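You operate a simulated robot arm through the tools that you are given. There is no shell and no other tool. Be economical: measure what you need, move in short steps, check, and stop when the job is done.

Carry out the task below with a simulated robot arm. There is one attempt and no reset: what you move stays moved.

Task
Find the nut that drips and tighten it till the drops stop.
Fine: open the white wheel and wait for nought before opening the cover; leave the dry nuts; shut the cover after.

The check looks at the end state, three seconds after you hand in, the way a careful person would. Anything else that was tipped, shoved, dropped, spilled or broken makes it a failure. A push-on lid holds only when it is set on centred and level and pressed home; a screw cap is set on level and turned clockwise until tight.

Robot
A 7-joint arm with a two-finger parallel gripper, fixed in place. Base frame: the origin is at the foot of the arm, x ahead of it, y to its left, z up. Units: m, rad, N and s.
Its first joint turns from -1.152 to 1.152 rad. Payload 2.4 kg.
The tool frame sits at the grasp point between the pads (the TCP): z along the fingers, y along the line on which they close. The tips reach 0.03 m beyond it. Largest opening 0.094 m; finger width 0.028, thickness 0.01; the body of the gripper, 0.05 by 0.096 m, starts 0.055 m behind the TCP.
Orientation is that of the tool frame in the base frame, as a unit quaternion [x, y, z, w]. With the fingers straight down and closing along the base's y, the tool's x points along the base's -x, its y along +y and its z along -z.

Tools
- The arm moves only by the tool drive_tool. Its argument "motion" is a list of rows, each a list of 3 entries, a list of its own where there are three numbers: the shift along the base's x, y, z in m, then the turn, a rotation vector about the base's x, y, z in rad, then the gripper command, from -1 (fully open) to 1 (shut), values between in proportion. In form: [[[x, y, z], [wx, wy, wz], fingers], ...]. A call has 1 to 12 rows; each row is the pose to reach, as a shift and turn from the pose commanded when the call began. Each row takes 0.2 s and may step no farther than 0.05 m and 0.15 rad from the row before; otherwise, or with a gripper value out of range, the whole call is refused. Where a pose cannot be reached the arm comes as near as it can. A force on the tool above 40 N (or 10 N above the force at the start of the call, whichever is more), or a blocked arm, ends the call early, and 0.2 s more pass. Each finger travels about 0.153 m/s and halts on what it meets, pressing with about 26 N; the grip force reading is that of the motor and also rises with nothing between the fingers. The clock runs only during rows and for 0.2 s after the last one: add rows that repeat a pose to give the fingers time. The reply holds the time, the measured pose of the TCP, the force on the tool along the base axes, the opening and the grip force, in the units named above and with some noise.
- Cameras (640 x 400 px; columns grow to the right, rows downward): "scene" is fixed at [0.0496, 0.4871, 1.4403]; the picture's right is [-0.61, -0.80, 0.00], its down [-0.49, 0.37, -0.79] and it looks along [0.63, -0.48, -0.61] (base axes); focal length 271 px, centre (320, 200). "wrist" rides on the gripper at [-0.037, 0, -0.058] in the tool frame; the picture's right is [0.00, -1.00, 0.00], its down [0.97, 0.00, -0.24] and it looks along [0.24, 0.00, 0.97] (tool axes); focal length 218 px, centre (320, 200).
- capture(camera): a new picture of that camera. It takes no simulated time.
- locate(camera, pixels): for up to 12 pixels [column, row] of the newest picture of that camera ("zoom" is the newest enlarged one), the place [x, y, z] in the base frame of the surface seen there, good to about 0.003 m. It takes no simulated time.
- zoom(camera, box): a new picture of the part [left, top, right, bottom] of that camera's present view, enlarged. It takes no simulated time.
- job_done(): hands the job in; it is judged then, once.

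Keep the steps short. Do not move on a guess: measure, check each grasp and each placing, and mend mistakes. In all there are 80 turns and 38 pictures (those below and enlarged ones count). Leave the gripper open and the arm clear of the work at the hand-in unless told otherwise, and finish with a single line.

The tools are called as a command line: name --argument value ..., lists and objects as JSON in quotes. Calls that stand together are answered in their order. drive_tool: Moves the arm, as the interface text tells. Its arguments: {"type":"object","properties":{"motion":{"type":"array","items":{"type":"array"}}},"required":["motion"]} The other tools are called the same way: capture (camera) takes a picture; locate (camera, pixels) gives the place of the surface under pixels of a picture; zoom (camera, box) takes an enlarged picture of a part of a camera's view; job_done () hands the job in.

At the start:

```text
clock: 0.0
position: [0.4521, 0.0187, 1.2482]
tool_rot: [-0.001, 1.0, 0.0, 0.0]
ft_force: [0.0, 0.8, 0.0]
gripper_width: 0.0942
finger_force: 0.0
```

scene: 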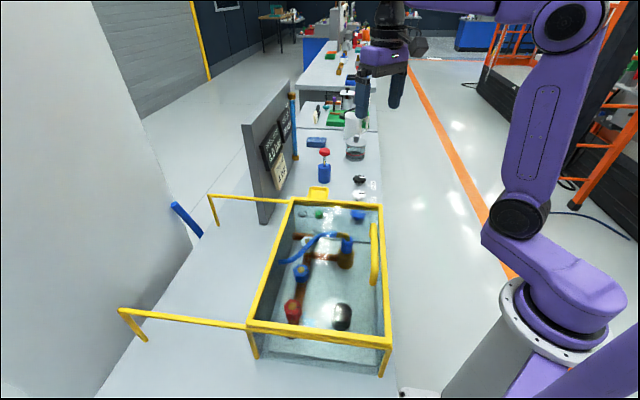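
wrist: 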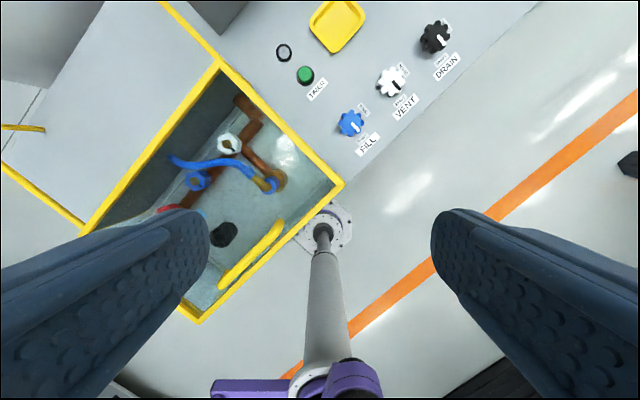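

I see a glazed box with a yellow frame, three knobs (FILL blue, VENT white, DRAIN black), and display panels. I'll zoom in on the knobs, box and panel.

zoom --camera "scene" --box '[230, 80, 400, 230]'

zoom --camera "scene" --box '[230, 190, 400, 380]'

zoom --camera "wrist" --box '[80, 0, 480, 330]'

```text
2.67 times, centred on (315, 155) of scene
```

zoom: 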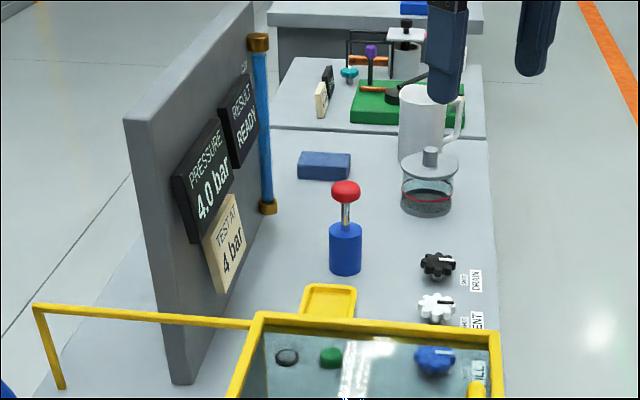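

```text
2.11 times, centred on (315, 285) of scene
```

zoom: 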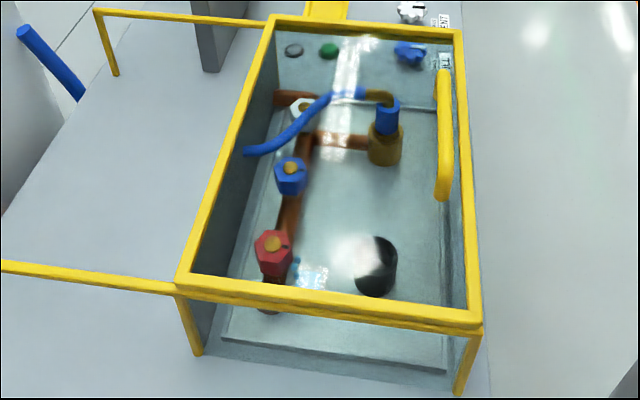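

```text
1.21 times, centred on (280, 165) of wrist
```

zoom: 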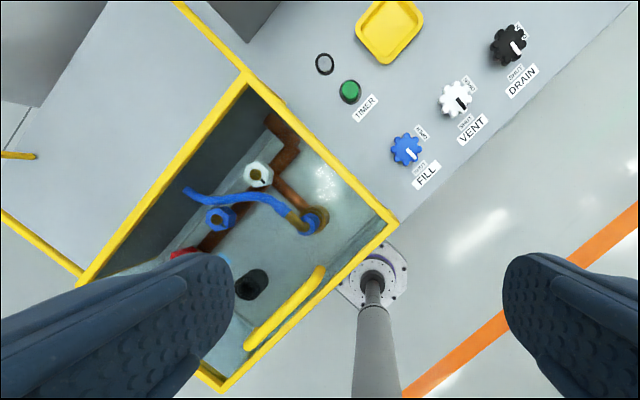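

The red nut seems to have blue drops beside it. I'll measure knobs, the cover and nuts.

locate --camera "wrist" --pixels '[[351, 123], [391, 81], [435, 38], [216, 66], [341, 184], [200, 318], [85, 228], [276, 225], [225, 282], [229, 143], [197, 180], [222, 234]]'

locate --camera "scene" --pixels '[[292, 204], [380, 206], [388, 344], [249, 325], [373, 226], [374, 280], [122, 312], [210, 197], [145, 340], [293, 308], [302, 272], [347, 245]]'

zoom --camera "scene" --box '[270, 240, 360, 340]'

```text
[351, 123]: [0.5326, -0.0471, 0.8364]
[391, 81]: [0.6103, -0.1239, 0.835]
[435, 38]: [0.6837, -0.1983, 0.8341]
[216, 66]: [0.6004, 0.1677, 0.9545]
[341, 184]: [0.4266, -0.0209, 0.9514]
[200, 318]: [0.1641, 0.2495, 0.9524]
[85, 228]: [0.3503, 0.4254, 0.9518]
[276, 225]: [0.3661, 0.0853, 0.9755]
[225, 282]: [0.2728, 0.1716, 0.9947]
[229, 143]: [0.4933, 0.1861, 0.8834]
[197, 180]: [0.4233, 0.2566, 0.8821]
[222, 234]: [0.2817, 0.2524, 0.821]
```

```text
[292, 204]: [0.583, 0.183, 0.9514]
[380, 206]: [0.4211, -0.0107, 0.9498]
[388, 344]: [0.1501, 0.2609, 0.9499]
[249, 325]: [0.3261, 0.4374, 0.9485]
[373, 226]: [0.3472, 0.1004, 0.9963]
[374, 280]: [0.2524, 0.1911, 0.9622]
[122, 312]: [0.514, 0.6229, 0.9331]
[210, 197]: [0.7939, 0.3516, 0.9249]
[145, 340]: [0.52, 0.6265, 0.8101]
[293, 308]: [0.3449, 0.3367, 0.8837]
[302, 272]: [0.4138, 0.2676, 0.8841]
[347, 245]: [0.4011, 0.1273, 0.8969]
```

```text
4.00 times, centred on (315, 290) of scene
```

zoom: 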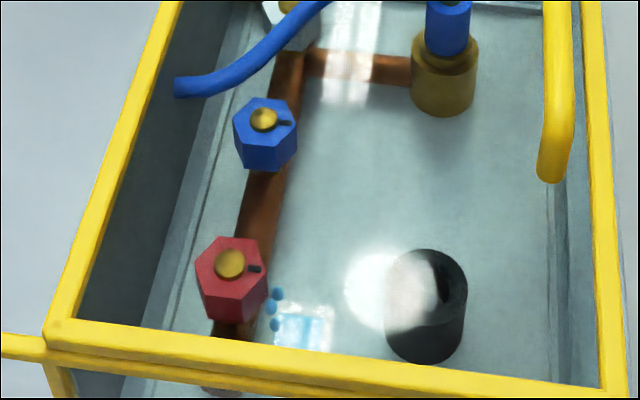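

Red drips; it is at about (0.345, 0.337, 0.884). First the knobs: I measure neighbouring obstacles and look at the labels closer up.

locate --camera "scene" --pixels '[[325, 152], [324, 180], [355, 140], [355, 155], [318, 192], [359, 178], [359, 192], [357, 215], [270, 205], [342, 320], [293, 95]]'

drive_tool --motion '[[[0.035, -0.03, -0.02], [0, 0, 0], -1], [[0.07, -0.06, -0.04], [0, 0, 0], -1], [[0.1, -0.09, -0.06], [0, 0, 0], -1], [[0.12, -0.12, -0.08], [0, 0, 0], -1], [[0.13, -0.14, -0.11], [0, 0, 0], -1], [[0.13, -0.14, -0.15], [0, 0, 0], -1]]'

capture --camera "wrist"

```text
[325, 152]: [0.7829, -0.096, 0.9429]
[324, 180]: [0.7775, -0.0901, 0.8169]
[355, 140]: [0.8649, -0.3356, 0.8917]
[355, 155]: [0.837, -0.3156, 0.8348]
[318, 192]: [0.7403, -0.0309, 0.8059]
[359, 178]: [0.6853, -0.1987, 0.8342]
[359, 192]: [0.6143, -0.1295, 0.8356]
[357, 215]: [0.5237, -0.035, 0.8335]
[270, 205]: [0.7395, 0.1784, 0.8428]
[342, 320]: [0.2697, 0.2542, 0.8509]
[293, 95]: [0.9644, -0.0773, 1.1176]
```

```text
refused: row 1 steps farther than a row can; nothing moved
```

```text
31 pictures are left
```

wrist: 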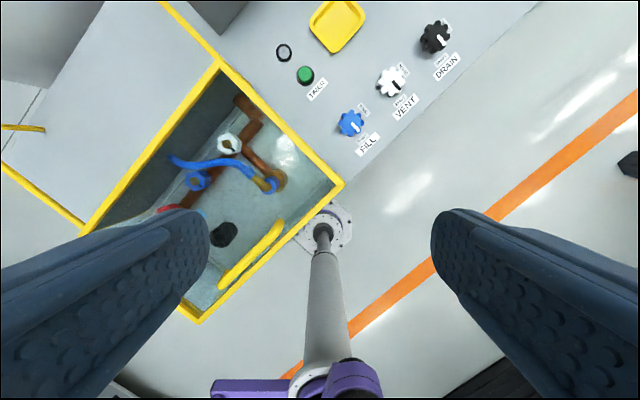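

The step was a hair too long; retry with smaller ones.

drive_tool --motion '[[[0.03, -0.03, -0.02], [0, 0, 0], -1], [[0.06, -0.06, -0.04], [0, 0, 0], -1], [[0.09, -0.09, -0.06], [0, 0, 0], -1], [[0.11, -0.12, -0.08], [0, 0, 0], -1], [[0.12, -0.13, -0.12], [0, 0, 0], -1], [[0.12, -0.13, -0.16], [0, 0, 0], -1], [[0.12, -0.13, -0.16], [0, 0, 0], -1]]'

capture --camera "wrist"

```text
clock: 1.6
position: [0.5724, -0.1105, 1.0851]
tool_rot: [0.0, 1.0, 0.0, 0.0]
ft_force: [0.3, 0.3, 0.4]
gripper_width: 0.0941
finger_force: 0.1
```

```text
30 pictures are left
```

wrist: 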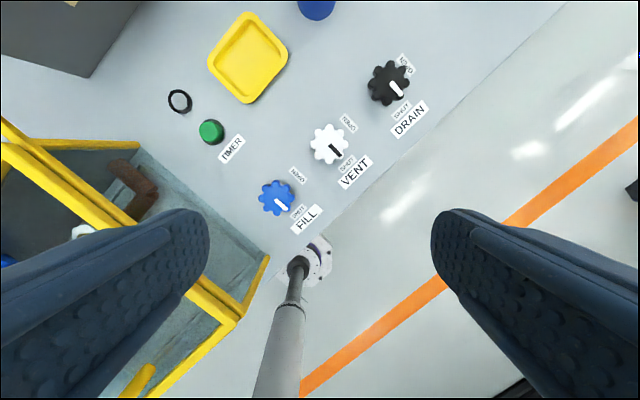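

zoom --camera "wrist" --box '[240, 50, 440, 240]'

locate --camera "wrist" --pixels '[[328, 144], [276, 197], [312, 140], [343, 146], [322, 160], [389, 82], [345, 190], [211, 130]]'

```text
2.11 times, centred on (340, 145) of wrist
```

zoom: 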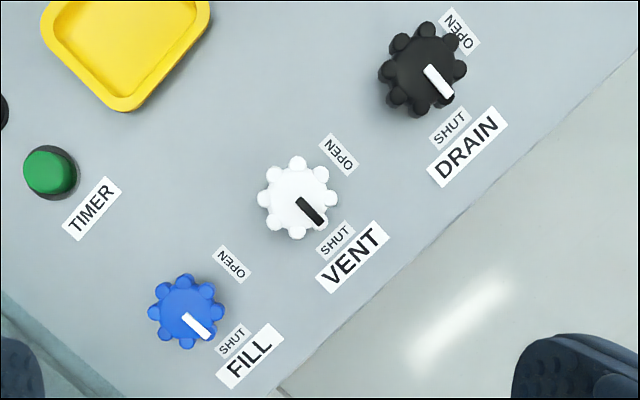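

```text
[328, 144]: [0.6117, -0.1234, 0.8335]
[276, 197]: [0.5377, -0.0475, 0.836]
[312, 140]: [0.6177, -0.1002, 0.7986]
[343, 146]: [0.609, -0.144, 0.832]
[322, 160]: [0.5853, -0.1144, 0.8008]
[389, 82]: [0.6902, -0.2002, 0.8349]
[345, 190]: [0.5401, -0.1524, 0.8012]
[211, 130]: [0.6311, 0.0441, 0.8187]
```

All three wheels point at SHUT; OPEN is a quarter turn counterclockwise. Vent centre (0.612, -0.123), top 0.835. I'll pre-turn -45° and come above it.

drive_tool --motion '[[[0.01, -0.003, 0], [0, 0, -0.13], -1], [[0.02, -0.006, 0], [0, 0, -0.26], -1], [[0.03, -0.009, 0], [0, 0, -0.39], -1], [[0.0393, -0.0129, 0], [0, 0, -0.52], -1], [[0.0393, -0.0129, -0.04], [0, 0, -0.65], -1], [[0.0393, -0.0129, -0.08], [0, 0, -0.785], -1], [[0.0393, -0.0129, -0.12], [0, 0, -0.785], -1], [[0.0393, -0.0129, -0.16], [0, 0, -0.785], -1], [[0.0393, -0.0129, -0.16], [0, 0, -0.785], -1]]'

capture --camera "wrist"

```text
clock: 3.6
position: [0.6107, -0.1247, 0.9249]
tool_rot: [0.383, 0.924, 0.001, 0.0]
ft_force: [0.0, -0.6, -0.4]
gripper_width: 0.0938
finger_force: 0.0
```

```text
28 pictures are left
```

wrist: 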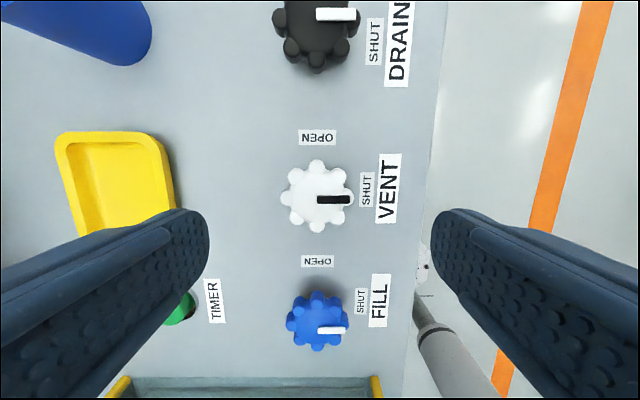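

Centred. Descend to z≈0.843 and close on the wheel.

drive_tool --motion '[[[0.0, 0.001, -0.04], [0, 0, 0], -1], [[0.0, 0.001, -0.07], [0, 0, 0], -1], [[0, 0.001, -0.083], [0, 0, 0], -1], [[0, 0.001, -0.083], [0, 0, 0], -1], [[0, 0.001, -0.083], [0, 0, 0], 1], [[0, 0.001, -0.083], [0, 0, 0], 1], [[0, 0.001, -0.083], [0, 0, 0], 1]]'

```text
clock: 5.2
position: [0.6101, -0.1226, 0.8436]
tool_rot: [0.382, 0.924, 0.0, 0.0]
ft_force: [3.0, 0.8, -6.7]
gripper_width: 0.0497
finger_force: 45.0
```

Gripped at 0.050. Turn counterclockwise 90°.

drive_tool --motion '[[[0, 0, 0], [0, 0, 0.14], 1], [[0, 0, 0], [0, 0, 0.28], 1], [[0, 0, 0], [0, 0, 0.42], 1], [[0, 0, 0], [0, 0, 0.56], 1], [[0, 0, 0], [0, 0, 0.7], 1], [[0, 0, 0], [0, 0, 0.84], 1], [[0, 0, 0], [0, 0, 0.98], 1], [[0, 0, 0], [0, 0, 1.12], 1], [[0, 0, 0], [0, 0, 1.26], 1], [[0, 0, 0], [0, 0, 1.4], 1], [[0, 0, 0], [0, 0, 1.54], 1], [[0, 0, 0], [0, 0, 1.58], 1]]'

zoom --camera "scene" --box '[240, 80, 400, 220]'

```text
clock: 7.8
position: [0.6095, -0.1262, 0.8431]
tool_rot: [-0.387, 0.922, -0.001, 0.0]
ft_force: [-2.6, -16.2, -19.8]
gripper_width: 0.0498
finger_force: 44.8
```

```text
2.86 times, centred on (320, 150) of scene
```

zoom: 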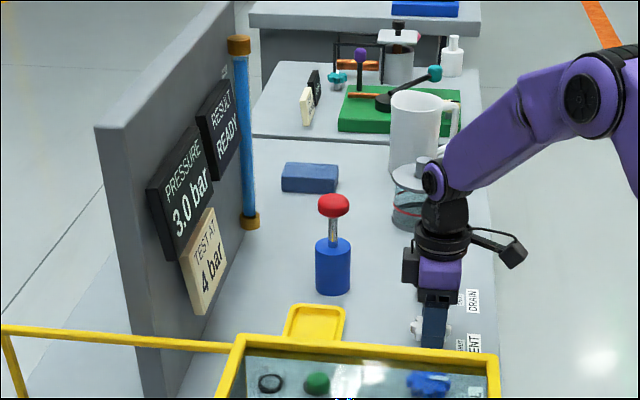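

Pressure fell to 3.0 bar. Release, rise and check the wheel.

drive_tool --motion '[[[0, 0, 0], [0, 0, 1.5708], -1], [[0, 0, 0], [0, 0, 1.5708], -1], [[0, 0, 0], [0, 0, 1.5708], -1]]'

```text
refused: row 1 steps farther than a row can; nothing moved
```

Turns are relative to the present pose; so zero turn.

drive_tool --motion '[[[0, 0, 0], [0, 0, 0], -1], [[0, 0, 0], [0, 0, 0], -1], [[0, 0, 0.03], [0, 0, 0], -1], [[0, 0, 0.07], [0, 0, 0], -1], [[0, 0, 0.11], [0, 0, -0.13], -1], [[0, 0, 0.15], [0, 0, -0.26], -1], [[0, 0, 0.19], [0, 0, -0.39], -1], [[-0.02, 0, 0.23], [0, 0, -0.52], -1], [[-0.05, 0.02, 0.25], [0, 0, -0.66], -1], [[-0.08, 0.04, 0.26], [0, 0, -0.795], -1], [[-0.08, 0.04, 0.26], [0, 0, -0.795], -1]]'

capture --camera "wrist"

zoom --camera "scene" --box '[220, 80, 400, 220]'

```text
clock: 10.2
position: [0.5314, -0.0846, 1.1061]
tool_rot: [0.001, 1.0, 0.0, 0.0]
ft_force: [0.5, -0.2, -1.0]
gripper_width: 0.0943
finger_force: 0.1
```

```text
26 pictures are left
```

wrist: 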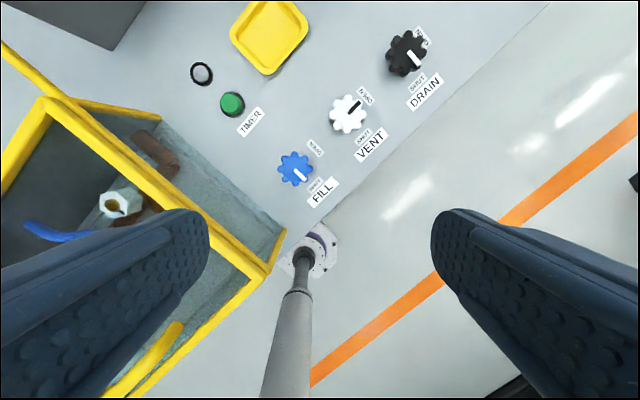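

```text
2.86 times, centred on (310, 150) of scene
```

zoom: 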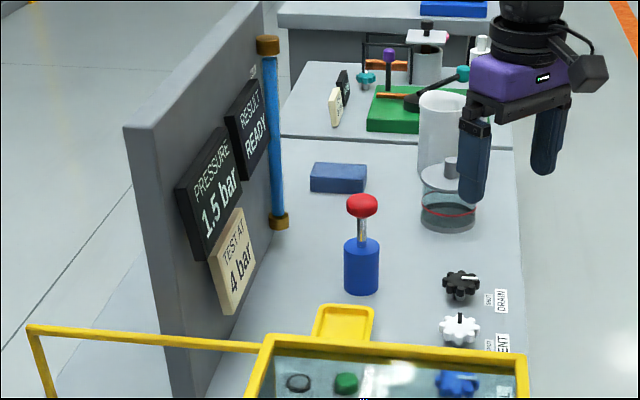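

Vent open, pressure 1.5 bar and falling. While it falls I move high over the cover's handle (no touch), with a -45° turn.

drive_tool --motion '[[[-0.03, 0.03, 0.02], [0, 0, -0.1], -1], [[-0.06, 0.06, 0.04], [0, 0, -0.2], -1], [[-0.09, 0.09, 0.06], [0, 0, -0.3], -1], [[-0.12, 0.12, 0.06], [0, 0, -0.4], -1], [[-0.15, 0.15, 0.06], [0, 0, -0.5], -1], [[-0.18, 0.18, 0.06], [0, 0, -0.6], -1], [[-0.21, 0.21, 0.06], [0, 0, -0.7], -1], [[-0.215, 0.216, 0.06], [0, 0, -0.785], -1], [[-0.215, 0.216, 0.06], [0, 0, -0.785], -1], [[-0.215, 0.216, 0.06], [0, 0, -0.785], -1], [[-0.215, 0.216, 0.06], [0, 0, -0.785], -1]]'

capture --camera "scene"

capture --camera "wrist"

```text
clock: 12.6
position: [0.3148, 0.1316, 1.1652]
tool_rot: [0.383, 0.924, 0.0, -0.001]
ft_force: [0.5, 0.2, 0.7]
gripper_width: 0.0939
finger_force: 0.0
```

```text
24 pictures are left
```

scene: 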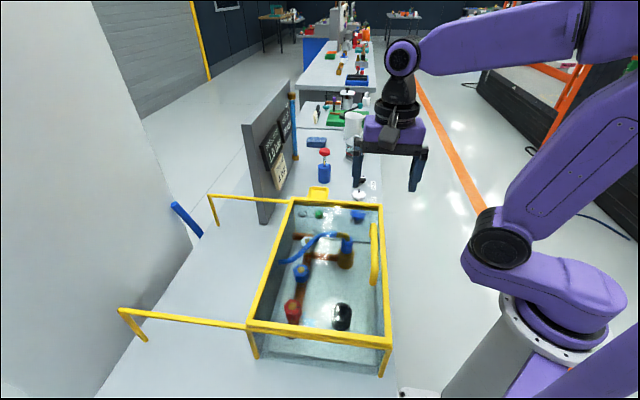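

```text
23 pictures are left
```

wrist: 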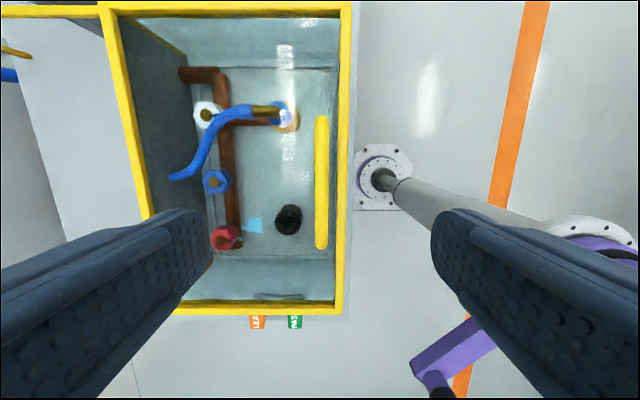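

Handle is seen at (321,115)–(321,250). Measure it precisely and read the pressure.

locate --camera "wrist" --pixels '[[321, 118], [321, 182], [321, 245], [345, 182], [130, 120], [228, 237], [216, 181], [288, 219], [283, 110], [172, 177], [254, 225], [257, 322]]'

zoom --camera "scene" --box '[225, 90, 345, 190]'

zoom --camera "wrist" --box '[160, 60, 370, 340]'

```text
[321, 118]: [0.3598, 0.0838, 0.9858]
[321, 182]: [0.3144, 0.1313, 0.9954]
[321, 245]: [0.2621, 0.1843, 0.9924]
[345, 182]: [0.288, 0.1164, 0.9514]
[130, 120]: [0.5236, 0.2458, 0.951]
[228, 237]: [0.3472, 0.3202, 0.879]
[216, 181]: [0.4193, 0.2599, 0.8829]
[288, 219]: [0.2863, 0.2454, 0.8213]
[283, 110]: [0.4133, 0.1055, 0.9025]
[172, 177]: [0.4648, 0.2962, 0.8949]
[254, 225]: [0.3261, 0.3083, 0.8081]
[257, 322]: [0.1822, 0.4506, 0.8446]
```

```text
4.00 times, centred on (285, 140) of scene
```

zoom: 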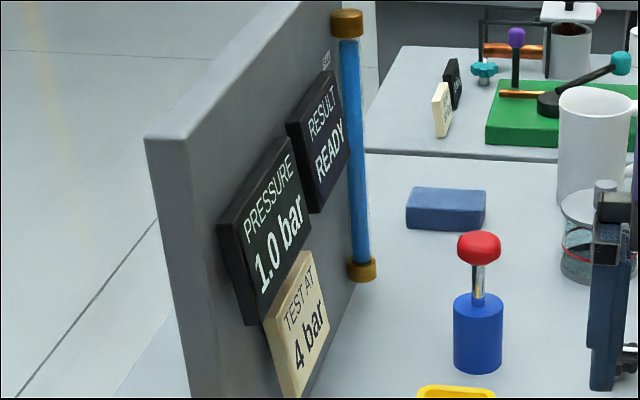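

```text
1.43 times, centred on (265, 200) of wrist
```

zoom: 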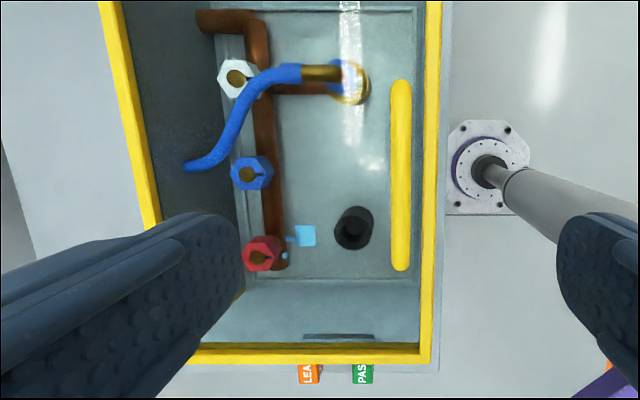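

Pressure is 1.0 bar; hold still and wait.

drive_tool --motion '[[[0, 0, 0], [0, 0, 0], -1], [[0, 0, 0], [0, 0, 0], -1], [[0, 0, 0], [0, 0, 0], -1], [[0, 0, 0], [0, 0, 0], -1], [[0, 0, 0], [0, 0, 0], -1], [[0, 0, 0], [0, 0, 0], -1], [[0, 0, 0], [0, 0, 0], -1], [[0, 0, 0], [0, 0, 0], -1], [[0, 0, 0], [0, 0, 0], -1], [[0, 0, 0], [0, 0, 0], -1], [[0, 0, 0], [0, 0, 0], -1], [[0, 0, 0], [0, 0, 0], -1]]'

drive_tool --motion '[[[0, 0, 0], [0, 0, 0], -1], [[0, 0, 0], [0, 0, 0], -1], [[0, 0, 0], [0, 0, 0], -1], [[0, 0, 0], [0, 0, 0], -1], [[0, 0, 0], [0, 0, 0], -1], [[0, 0, 0], [0, 0, 0], -1], [[0, 0, 0], [0, 0, 0], -1], [[0, 0, 0], [0, 0, 0], -1], [[0, 0, 0], [0, 0, 0], -1], [[0, 0, 0], [0, 0, 0], -1], [[0, 0, 0], [0, 0, 0], -1], [[0, 0, 0], [0, 0, 0], -1]]'

drive_tool --motion '[[[0, 0, 0], [0, 0, 0], -1], [[0, 0, 0], [0, 0, 0], -1], [[0, 0, 0], [0, 0, 0], -1], [[0, 0, 0], [0, 0, 0], -1], [[0, 0, 0], [0, 0, 0], -1], [[0, 0, 0], [0, 0, 0], -1], [[0, 0, 0], [0, 0, 0], -1], [[0, 0, 0], [0, 0, 0], -1], [[0, 0, 0], [0, 0, 0], -1], [[0, 0, 0], [0, 0, 0], -1], [[0, 0, 0], [0, 0, 0], -1], [[0, 0, 0], [0, 0, 0], -1]]'

zoom --camera "scene" --box '[225, 90, 345, 190]'

```text
clock: 15.2
position: [0.3153, 0.1334, 1.1646]
tool_rot: [0.382, 0.924, 0.0, 0.0]
ft_force: [0.2, -0.2, -0.4]
gripper_width: 0.094
finger_force: 0.0
```

```text
clock: 17.8
position: [0.3147, 0.133, 1.1663]
tool_rot: [0.383, 0.924, -0.001, 0.0]
ft_force: [-0.1, 0.2, 0.8]
gripper_width: 0.0939
finger_force: 0.1
```

```text
clock: 20.4
position: [0.3159, 0.1322, 1.166]
tool_rot: [0.383, 0.924, 0.0, 0.0]
ft_force: [-0.1, -0.2, 0.3]
gripper_width: 0.0945
finger_force: 0.2
```

```text
4.00 times, centred on (285, 140) of scene
```

zoom: 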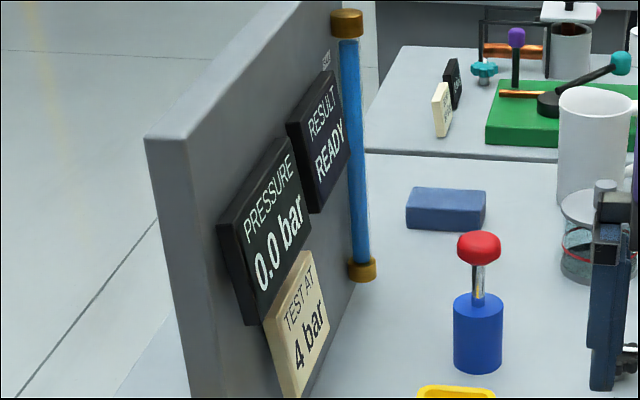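

Pressure 0.0. Now descend on the handle (top 0.995, cover 0.951) and grip with TCP at 0.993.

drive_tool --motion '[[[0, 0, -0.04], [0, 0, 0], -1], [[0, 0, -0.08], [0, 0, 0], -1], [[0, 0, -0.12], [0, 0, 0], -0.4], [[0, 0, -0.15], [0, 0, 0], -0.3], [[0, 0, -0.17], [0, 0, 0], -0.3], [[0, 0, -0.172], [0, 0, 0], -0.3], [[0, 0, -0.172], [0, 0, 0], 1], [[0, 0, -0.172], [0, 0, 0], 1], [[0, 0, -0.172], [0, 0, 0], 1]]'

```text
clock: 22.4
position: [0.3146, 0.1349, 0.9923]
tool_rot: [0.383, 0.924, 0.0, 0.0]
ft_force: [-1.9, -0.8, 7.3]
gripper_width: 0.0173
finger_force: 45.1
```

Gripped (0.017). Try a short slide of 3 cm towards the rails.

drive_tool --motion '[[[0.007, 0.007, 0], [0, 0, 0], 1], [[0.014, 0.014, 0], [0, 0, 0], 1], [[0.021, 0.021, 0], [0, 0, 0], 1], [[0.021, 0.021, 0], [0, 0, 0], 1]]'

capture --camera "scene"

```text
clock: 23.4
position: [0.3349, 0.1544, 0.9923]
tool_rot: [0.382, 0.924, -0.001, -0.001]
ft_force: [-13.0, 10.0, 14.2]
gripper_width: 0.0169
finger_force: 44.8
```

```text
19 pictures are left
```

scene: 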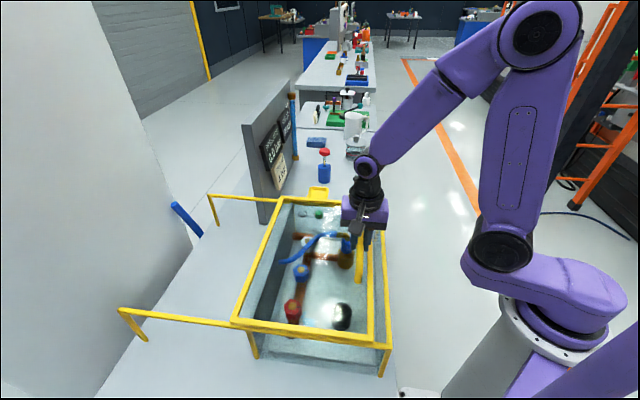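

It slides. Continue with the slide, another 20 cm or so.

drive_tool --motion '[[[0.015, 0.015, 0], [0, 0, 0], 1], [[0.03, 0.03, 0], [0, 0, 0], 1], [[0.045, 0.045, 0], [0, 0, 0], 1], [[0.06, 0.06, 0], [0, 0, 0], 1], [[0.075, 0.075, 0], [0, 0, 0], 1], [[0.09, 0.09, 0], [0, 0, 0], 1], [[0.105, 0.105, 0], [0, 0, 0], 1], [[0.12, 0.12, 0], [0, 0, 0], 1], [[0.135, 0.135, 0], [0, 0, 0], 1], [[0.145, 0.145, 0], [0, 0, 0], 1], [[0.15, 0.15, 0], [0, 0, 0], 1]]'

capture --camera "scene"

```text
clock: 24.4
position: [0.3936, 0.2131, 0.9936]
tool_rot: [0.381, 0.924, 0.003, 0.0]
ft_force: [-1.3, 4.8, 2.7]
gripper_width: 0.0158
finger_force: 45.0
stopped in row 5: the force on the tool passed its limit (the readings are from after the stop); the commanded pose is now the measured one
```

```text
18 pictures are left
```

scene: 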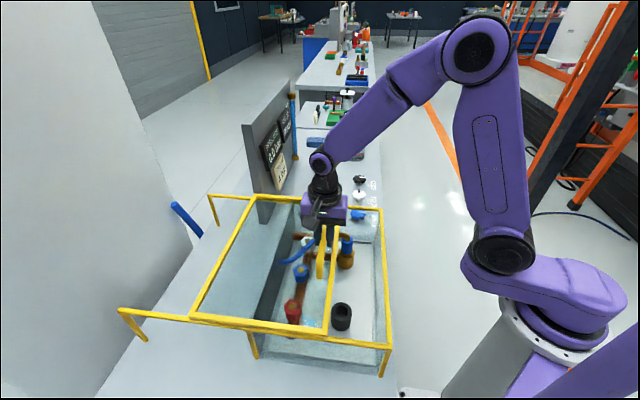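

Moved 11 cm, force limit met (probably speed). Lid is straight; continue slower.

drive_tool --motion '[[[0.007, 0.007, 0], [0, 0, 0], 1], [[0.014, 0.014, 0], [0, 0, 0], 1], [[0.021, 0.021, 0], [0, 0, 0], 1], [[0.028, 0.028, 0], [0, 0, 0], 1], [[0.035, 0.035, 0], [0, 0, 0], 1], [[0.042, 0.042, 0], [0, 0, 0], 1], [[0.049, 0.049, 0], [0, 0, 0], 1], [[0.056, 0.056, 0], [0, 0, 0], 1], [[0.063, 0.063, 0], [0, 0, 0], 1], [[0.07, 0.07, 0], [0, 0, 0], 1]]'

```text
clock: 26.6
position: [0.4634, 0.2834, 0.9943]
tool_rot: [0.381, 0.924, 0.003, 0.001]
ft_force: [-7.2, 3.8, 19.9]
gripper_width: 0.0156
finger_force: 45.6
```

Slid 0.21 m; a little more to the stop.

drive_tool --motion '[[[0.006, 0.006, 0], [0, 0, 0], 1], [[0.012, 0.012, 0], [0, 0, 0], 1], [[0.018, 0.018, 0], [0, 0, 0], 1], [[0.024, 0.024, 0], [0, 0, 0], 1], [[0.03, 0.03, 0], [0, 0, 0], 1], [[0.03, 0.03, 0], [0, 0, 0], 1]]'

capture --camera "scene"

```text
clock: 28.0
position: [0.4935, 0.3141, 0.9946]
tool_rot: [0.382, 0.924, 0.001, 0.0]
ft_force: [-5.8, 2.3, 13.7]
gripper_width: 0.0157
finger_force: 44.3
```

```text
17 pictures are left
```

scene: 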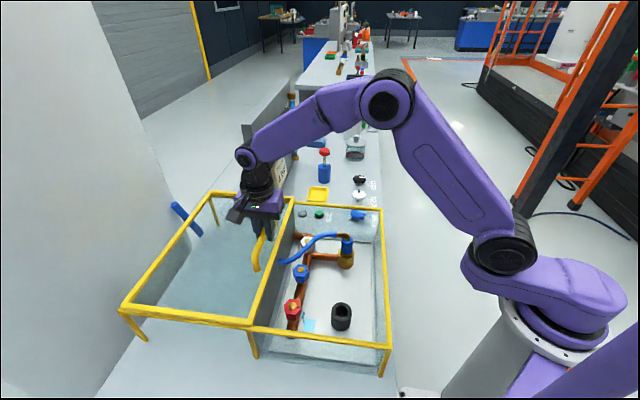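

Cover fully open, dry air inside. Release, rise and go above the red nut, turning back to 0°.

drive_tool --motion '[[[0, 0, 0], [0, 0, 0], -0.3], [[0, 0, 0], [0, 0, 0], -0.3], [[0, 0, 0.04], [0, 0, 0], -0.3], [[0, 0, 0.08], [0, 0, 0], -0.3], [[-0.03, 0.003, 0.11], [0, 0, 0.14], -0.3], [[-0.07, 0.006, 0.11], [0, 0, 0.28], -0.3], [[-0.11, 0.01, 0.11], [0, 0, 0.42], -0.3], [[-0.147, 0.016, 0.11], [0, 0, 0.56], -0.3], [[-0.147, 0.016, 0.11], [0, 0, 0.7], -0.3], [[-0.147, 0.016, 0.08], [0, 0, 0.785], -0.3], [[-0.147, 0.016, 0.05], [0, 0, 0.785], -0.3], [[-0.147, 0.016, 0.05], [0, 0, 0.785], -0.3]]'

capture --camera "wrist"

```text
clock: 30.6
position: [0.3472, 0.3291, 1.042]
tool_rot: [-0.001, 1.0, 0.002, 0.0]
ft_force: [0.9, -0.1, 0.3]
gripper_width: 0.0612
finger_force: 0.0
```

```text
16 pictures are left
```

wrist: 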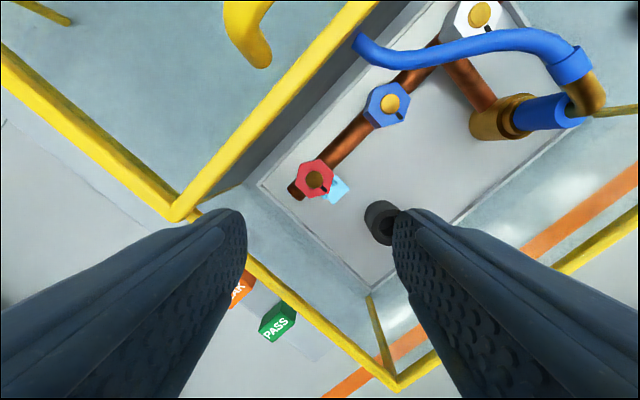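

zoom --camera "wrist" --box '[265, 60, 425, 230]'

locate --camera "wrist" --pixels '[[314, 180], [315, 159], [334, 172], [332, 186], [313, 199], [296, 190], [297, 170], [389, 103], [378, 222], [322, 191]]'

```text
2.35 times, centred on (345, 145) of wrist
```

zoom: 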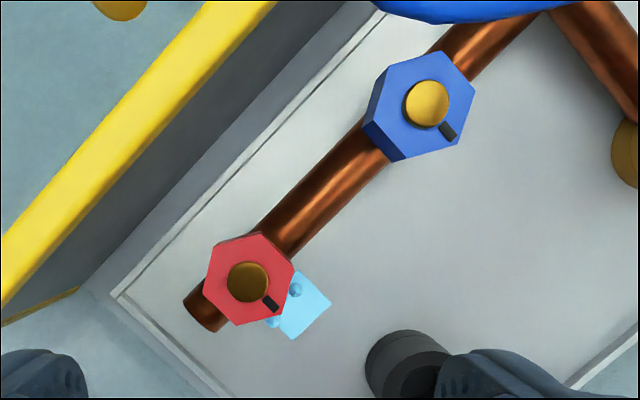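

```text
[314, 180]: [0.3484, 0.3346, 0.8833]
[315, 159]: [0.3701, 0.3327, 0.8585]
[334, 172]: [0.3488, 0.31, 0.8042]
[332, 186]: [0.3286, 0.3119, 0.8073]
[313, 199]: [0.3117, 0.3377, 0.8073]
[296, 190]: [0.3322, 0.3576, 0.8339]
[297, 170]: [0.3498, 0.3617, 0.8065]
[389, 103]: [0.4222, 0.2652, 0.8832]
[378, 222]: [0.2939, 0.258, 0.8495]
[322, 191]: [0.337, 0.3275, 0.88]
```

Red nut centre (0.348, 0.3346), top ≈0.88; flats normal about -16° in the picture. I turn the tool -16°, centre, and descend to TCP 0.878.

drive_tool --motion '[[[0.001, 0.0055, 0], [0, 0, -0.14], -0.3], [[0.001, 0.0055, -0.03], [0, 0, -0.28], -0.3], [[0.001, 0.0055, -0.07], [0, 0, -0.28], -0.3], [[0.001, 0.0055, -0.1], [0, 0, -0.28], -0.3], [[0.001, 0.0055, -0.1], [0, 0, -0.28], -0.3]]'

capture --camera "wrist"

```text
clock: 31.8
position: [0.3467, 0.3341, 0.9411]
tool_rot: [0.139, 0.99, 0.002, 0.0]
ft_force: [-0.7, -0.1, 0.3]
gripper_width: 0.061
finger_force: 0.0
```

```text
14 pictures are left
```

wrist: 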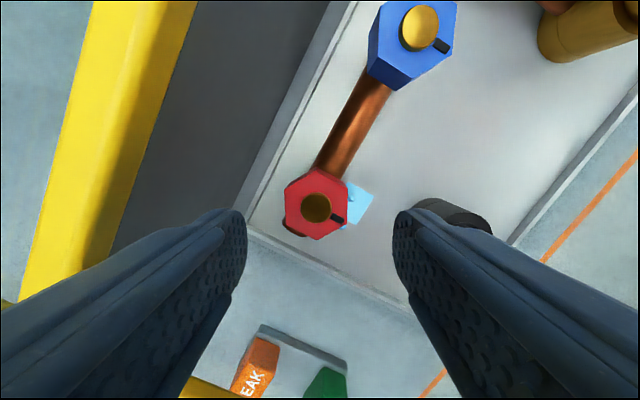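

Flats line up with the fingers. Descend and close.

drive_tool --motion '[[[0.001, 0, -0.03], [0, 0, 0], -0.3], [[0.001, 0, -0.055], [0, 0, 0], -0.3], [[0.001, 0, -0.064], [0, 0, 0], -0.3], [[0.001, 0, -0.064], [0, 0, 0], -0.3], [[0.001, 0, -0.064], [0, 0, 0], 1], [[0.001, 0, -0.064], [0, 0, 0], 1], [[0.001, 0, -0.064], [0, 0, 0], 1]]'

```text
clock: 33.4
position: [0.3503, 0.336, 0.8786]
tool_rot: [0.138, 0.99, 0.005, 0.003]
ft_force: [11.2, 25.1, -15.4]
gripper_width: 0.0409
finger_force: 45.5
```

Gripped at 0.041, with a 25 N sideways load. Shift the command 2 mm to relieve it.

drive_tool --motion '[[[0.001, 0.002, 0], [0, 0, 0], 1], [[0.001, 0.002, 0], [0, 0, 0], 1]]'

```text
clock: 34.0
position: [0.3501, 0.3362, 0.8788]
tool_rot: [0.139, 0.99, 0.003, 0.001]
ft_force: [2.4, 17.1, -6.2]
gripper_width: 0.0409
finger_force: 45.0
```

Less load. Now turn clockwise in small rows, up to 60°.

drive_tool --motion '[[[0, 0.002, 0], [0, 0, -0.1], 1], [[0, 0.002, 0], [0, 0, -0.2], 1], [[0, 0.002, 0], [0, 0, -0.3], 1], [[0, 0.002, 0], [0, 0, -0.4], 1], [[0, 0.002, 0], [0, 0, -0.5], 1], [[0, 0.002, 0], [0, 0, -0.6], 1], [[0, 0.002, 0], [0, 0, -0.7], 1], [[0, 0.002, 0], [0, 0, -0.8], 1], [[0, 0.002, 0], [0, 0, -0.9], 1], [[0, 0.002, 0], [0, 0, -1.0], 1], [[0, 0.002, 0], [0, 0, -1.05], 1]]'

zoom --camera "scene" --box '[230, 230, 390, 350]'

```text
clock: 36.4
position: [0.3505, 0.3362, 0.8782]
tool_rot: [0.618, 0.786, -0.001, 0.001]
ft_force: [7.8, -22.7, -14.8]
gripper_width: 0.0407
finger_force: 44.8
```

```text
3.33 times, centred on (310, 290) of scene
```

zoom: 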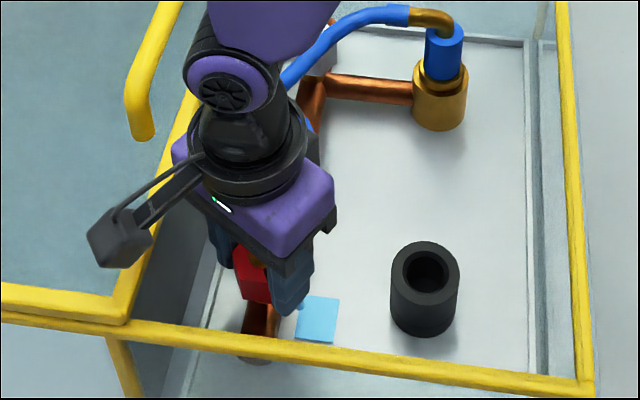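

Turned 60° freely; a drop still shows at (301,306). Keep turning clockwise with the same grip.

drive_tool --motion '[[[0, -0.002, 0], [0, 0, -0.1], 1], [[0, -0.002, 0], [0, 0, -0.2], 1], [[0, -0.002, 0], [0, 0, -0.3], 1], [[0, -0.002, 0], [0, 0, -0.4], 1], [[0, -0.002, 0], [0, 0, -0.5], 1], [[0, -0.002, 0], [0, 0, -0.6], 1]]'

zoom --camera "scene" --box '[270, 270, 350, 340]'

```text
clock: 37.8
position: [0.3498, 0.336, 0.8791]
tool_rot: [0.822, 0.569, 0.0, 0.002]
ft_force: [3.2, -13.2, -19.7]
gripper_width: 0.0411
finger_force: 44.6
```

```text
5.71 times, centred on (310, 305) of scene
```

zoom: 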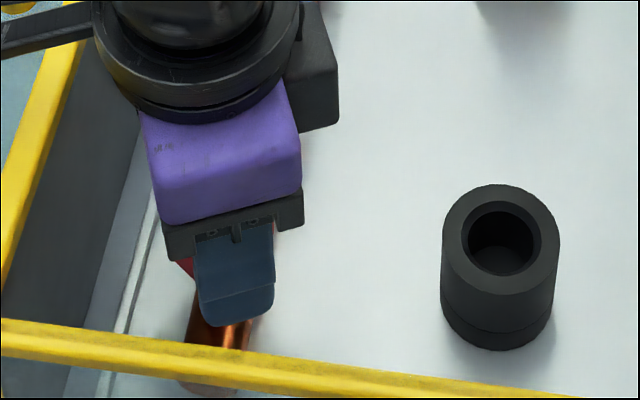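

The drops and the wet patch are gone. Stop tightening; release, rise and look.

drive_tool --motion '[[[0, 0, 0], [0, 0, 0], -0.3], [[0, 0, 0], [0, 0, 0], -0.3], [[0, 0, 0.03], [0, 0, 0], -0.3], [[0, 0, 0.07], [0, 0, 0], -0.3], [[0, 0, 0.11], [0, 0, 0.14], -0.3], [[0, 0, 0.15], [0, 0, 0.28], -0.3], [[0, 0, 0.19], [0, 0, 0.42], -0.3], [[0, 0, 0.23], [0, 0, 0.56], -0.3], [[0.0, 0, 0.23], [0, 0, 0.7], -0.3], [[0, 0, 0.23], [0, 0, 0.84], -0.3], [[0, 0, 0.23], [0, 0, 0.884], -0.3], [[0, 0, 0.23], [0, 0, 0.884], -0.3]]'

capture --camera "wrist"

zoom --camera "scene" --box '[230, 230, 390, 350]'

```text
clock: 40.4
position: [0.3504, 0.3355, 1.1091]
tool_rot: [0.499, 0.867, 0.002, 0.0]
ft_force: [0.0, 0.4, 0.7]
gripper_width: 0.0613
finger_force: 0.0
```

```text
11 pictures are left
```

wrist: 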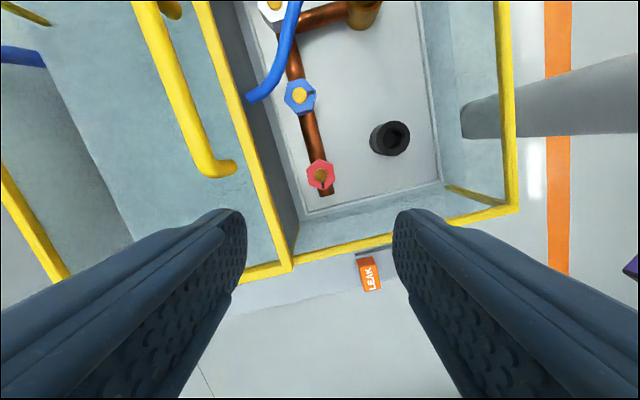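

```text
3.33 times, centred on (310, 290) of scene
```

zoom: 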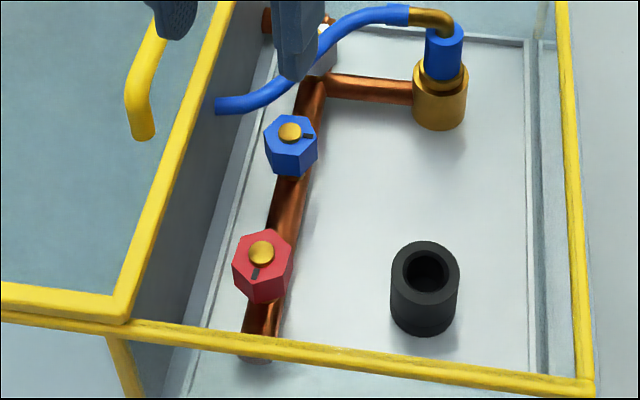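

Nut dry, mark turned about 95°. Now close the cover: go back to the handle at (0.4935, 0.314, 0.994) with -45°.

drive_tool --motion '[[[0.035, -0.005, 0], [0, 0, 0.1], -0.3], [[0.07, -0.01, 0], [0, 0, 0.2], -0.3], [[0.11, -0.015, 0], [0, 0, 0.262], -0.3], [[0.143, -0.0215, 0], [0, 0, 0.262], -0.3], [[0.143, -0.0215, -0.03], [0, 0, 0.262], -0.3], [[0.143, -0.0215, -0.03], [0, 0, 0.262], -0.3]]'

capture --camera "wrist"

```text
clock: 41.8
position: [0.4952, 0.3142, 1.0773]
tool_rot: [0.382, 0.924, 0.002, 0.0]
ft_force: [0.0, 1.0, 0.2]
gripper_width: 0.061
finger_force: 0.0
```

```text
9 pictures are left
```

wrist: 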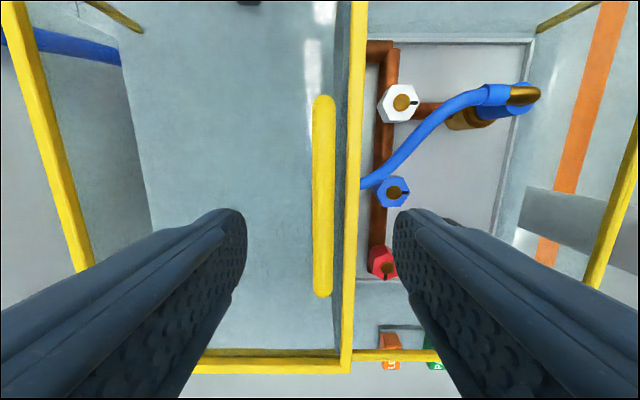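

Handle is centred between the fingers. Descend and grip.

drive_tool --motion '[[[0, 0, -0.04], [0, 0, 0], -0.3], [[0, 0, -0.07], [0, 0, 0], -0.3], [[0, 0, -0.084], [0, 0, 0], -0.3], [[0, 0, -0.084], [0, 0, 0], -0.3], [[0, 0, -0.084], [0, 0, 0], 1], [[0, 0, -0.084], [0, 0, 0], 1], [[0, 0, -0.084], [0, 0, 0], 1]]'

drive_tool --motion '[[[-0.007, -0.007, 0], [0, 0, 0], 1], [[-0.014, -0.014, 0], [0, 0, 0], 1], [[-0.021, -0.021, 0], [0, 0, 0], 1], [[-0.028, -0.028, 0], [0, 0, 0], 1], [[-0.035, -0.035, 0], [0, 0, 0], 1], [[-0.042, -0.042, 0], [0, 0, 0], 1], [[-0.049, -0.049, 0], [0, 0, 0], 1], [[-0.056, -0.056, 0], [0, 0, 0], 1], [[-0.063, -0.063, 0], [0, 0, 0], 1], [[-0.07, -0.07, 0], [0, 0, 0], 1]]'

```text
clock: 43.4
position: [0.4926, 0.3146, 0.9948]
tool_rot: [0.382, 0.924, 0.003, 0.001]
ft_force: [0.4, -0.4, -3.3]
gripper_width: 0.016
finger_force: 44.7
```

```text
clock: 45.6
position: [0.4222, 0.2442, 0.9963]
tool_rot: [0.381, 0.924, 0.001, -0.001]
ft_force: [-3.3, 5.6, -30.1]
gripper_width: 0.0155
finger_force: 45.1
```

Sliding; there is a -30 N vertical pull, so I lower the command 2 mm and go on.

drive_tool --motion '[[[-0.007, -0.007, -0.002], [0, 0, 0], 1], [[-0.014, -0.014, -0.002], [0, 0, 0], 1], [[-0.021, -0.021, -0.002], [0, 0, 0], 1], [[-0.028, -0.028, -0.002], [0, 0, 0], 1], [[-0.035, -0.035, -0.002], [0, 0, 0], 1], [[-0.042, -0.042, -0.002], [0, 0, 0], 1], [[-0.049, -0.049, -0.002], [0, 0, 0], 1], [[-0.056, -0.056, -0.002], [0, 0, 0], 1], [[-0.063, -0.063, -0.002], [0, 0, 0], 1], [[-0.07, -0.07, -0.002], [0, 0, 0], 1]]'

```text
clock: 47.8
position: [0.3547, 0.1783, 0.9955]
tool_rot: [0.381, 0.925, 0.003, 0.001]
ft_force: [-4.2, 1.1, 6.3]
gripper_width: 0.0156
finger_force: 45.1
stopped in row 10: the force on the tool passed its limit (the readings are from after the stop); the commanded pose is now the measured one
```

5.9 cm remain. Continue slowly.

drive_tool --motion '[[[-0.005, -0.005, 0], [0, 0, 0], 1], [[-0.01, -0.01, 0], [0, 0, 0], 1], [[-0.015, -0.015, 0], [0, 0, 0], 1], [[-0.02, -0.02, 0], [0, 0, 0], 1], [[-0.025, -0.025, 0], [0, 0, 0], 1], [[-0.03, -0.03, 0], [0, 0, 0], 1], [[-0.035, -0.035, 0], [0, 0, 0], 1], [[-0.039, -0.039, 0], [0, 0, 0], 1], [[-0.042, -0.042, 0], [0, 0, 0], 1], [[-0.043, -0.043, 0], [0, 0, 0], 1]]'

capture --camera "scene"

```text
clock: 50.0
position: [0.3135, 0.1348, 0.9955]
tool_rot: [0.382, 0.924, 0.004, 0.001]
ft_force: [-2.9, 6.7, 3.2]
gripper_width: 0.0155
finger_force: 45.0
```

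```text
8 pictures are left
```

scene: 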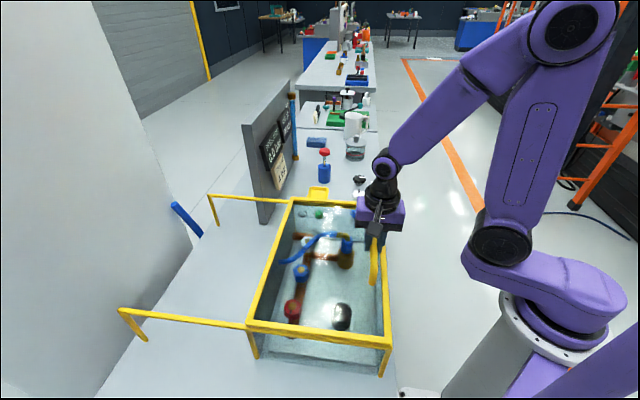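

Back at its starting spot; a small extra push to feel the end stop, then release and rise.

drive_tool --motion '[[[-0.003, -0.003, 0], [0, 0, 0], 1], [[-0.003, -0.003, 0], [0, 0, 0], 1]]'

drive_tool --motion '[[[0, 0, 0], [0, 0, 0], -0.3], [[0, 0, 0], [0, 0, 0], -0.3], [[0, 0, 0.04], [0, 0, 0], -0.5], [[0, 0, 0.08], [0, 0, 0], -1], [[0, 0, 0.12], [0, 0, 0], -1], [[0, 0, 0.16], [0, 0, 0], -1], [[0, 0, 0.17], [0, 0, 0], -1], [[0, 0, 0.17], [0, 0, 0], -1]]'

capture --camera "wrist"

zoom --camera "scene" --box '[220, 190, 400, 390]'

zoom --camera "scene" --box '[225, 90, 385, 220]'

```text
clock: 50.6
position: [0.3117, 0.1344, 0.9934]
tool_rot: [0.382, 0.924, 0.005, 0.004]
ft_force: [12.8, 23.5, -26.9]
gripper_width: 0.0157
finger_force: 45.2
```

```text
clock: 52.4
position: [0.3097, 0.133, 1.1657]
tool_rot: [0.381, 0.924, 0.003, 0.002]
ft_force: [0.3, -0.5, 0.1]
gripper_width: 0.0936
finger_force: 0.1
```

```text
7 pictures are left
```

wrist: 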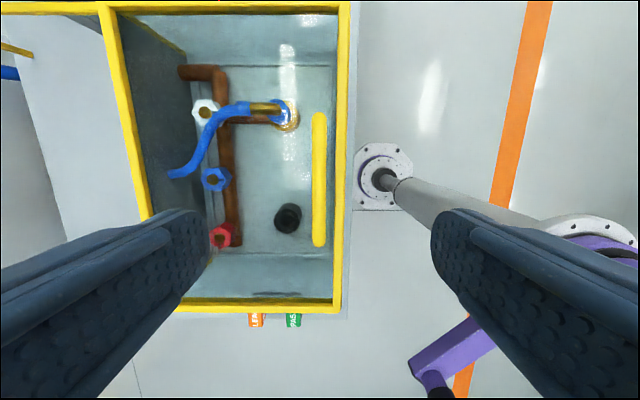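

```text
2.00 times, centred on (310, 290) of scene
```

zoom: 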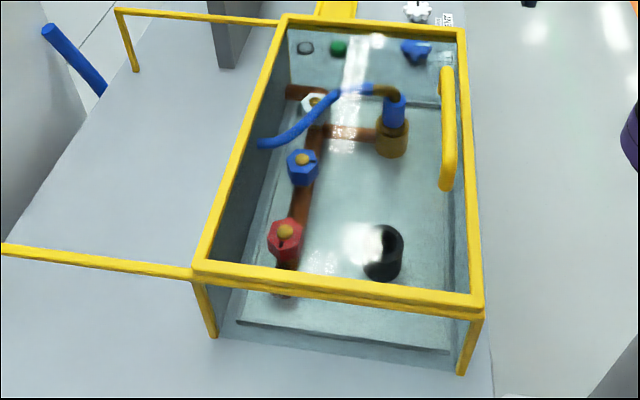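

```text
3.08 times, centred on (305, 155) of scene
```

zoom: 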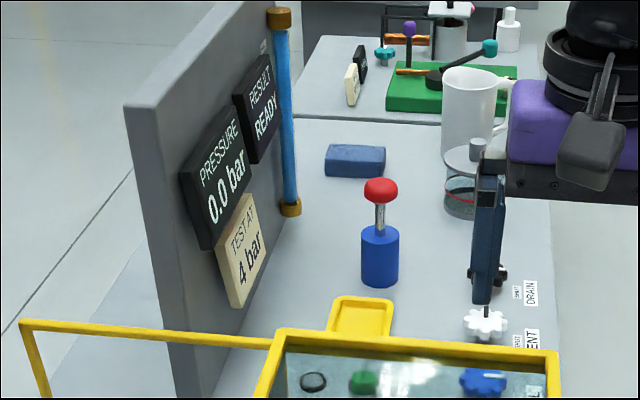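

Cover is shut flush at the frame, no drops or wet patch, pressure 0.0, gripper open and clear. Handing in.

job_done

```text
The job is handed in.
```

The red nut was the one dripping; after venting to 0.0 bar I tightened it about 95° until the drops stopped, left the dry nuts alone and shut the cover (not re-tested at 4 bar; the white wheel is still open).
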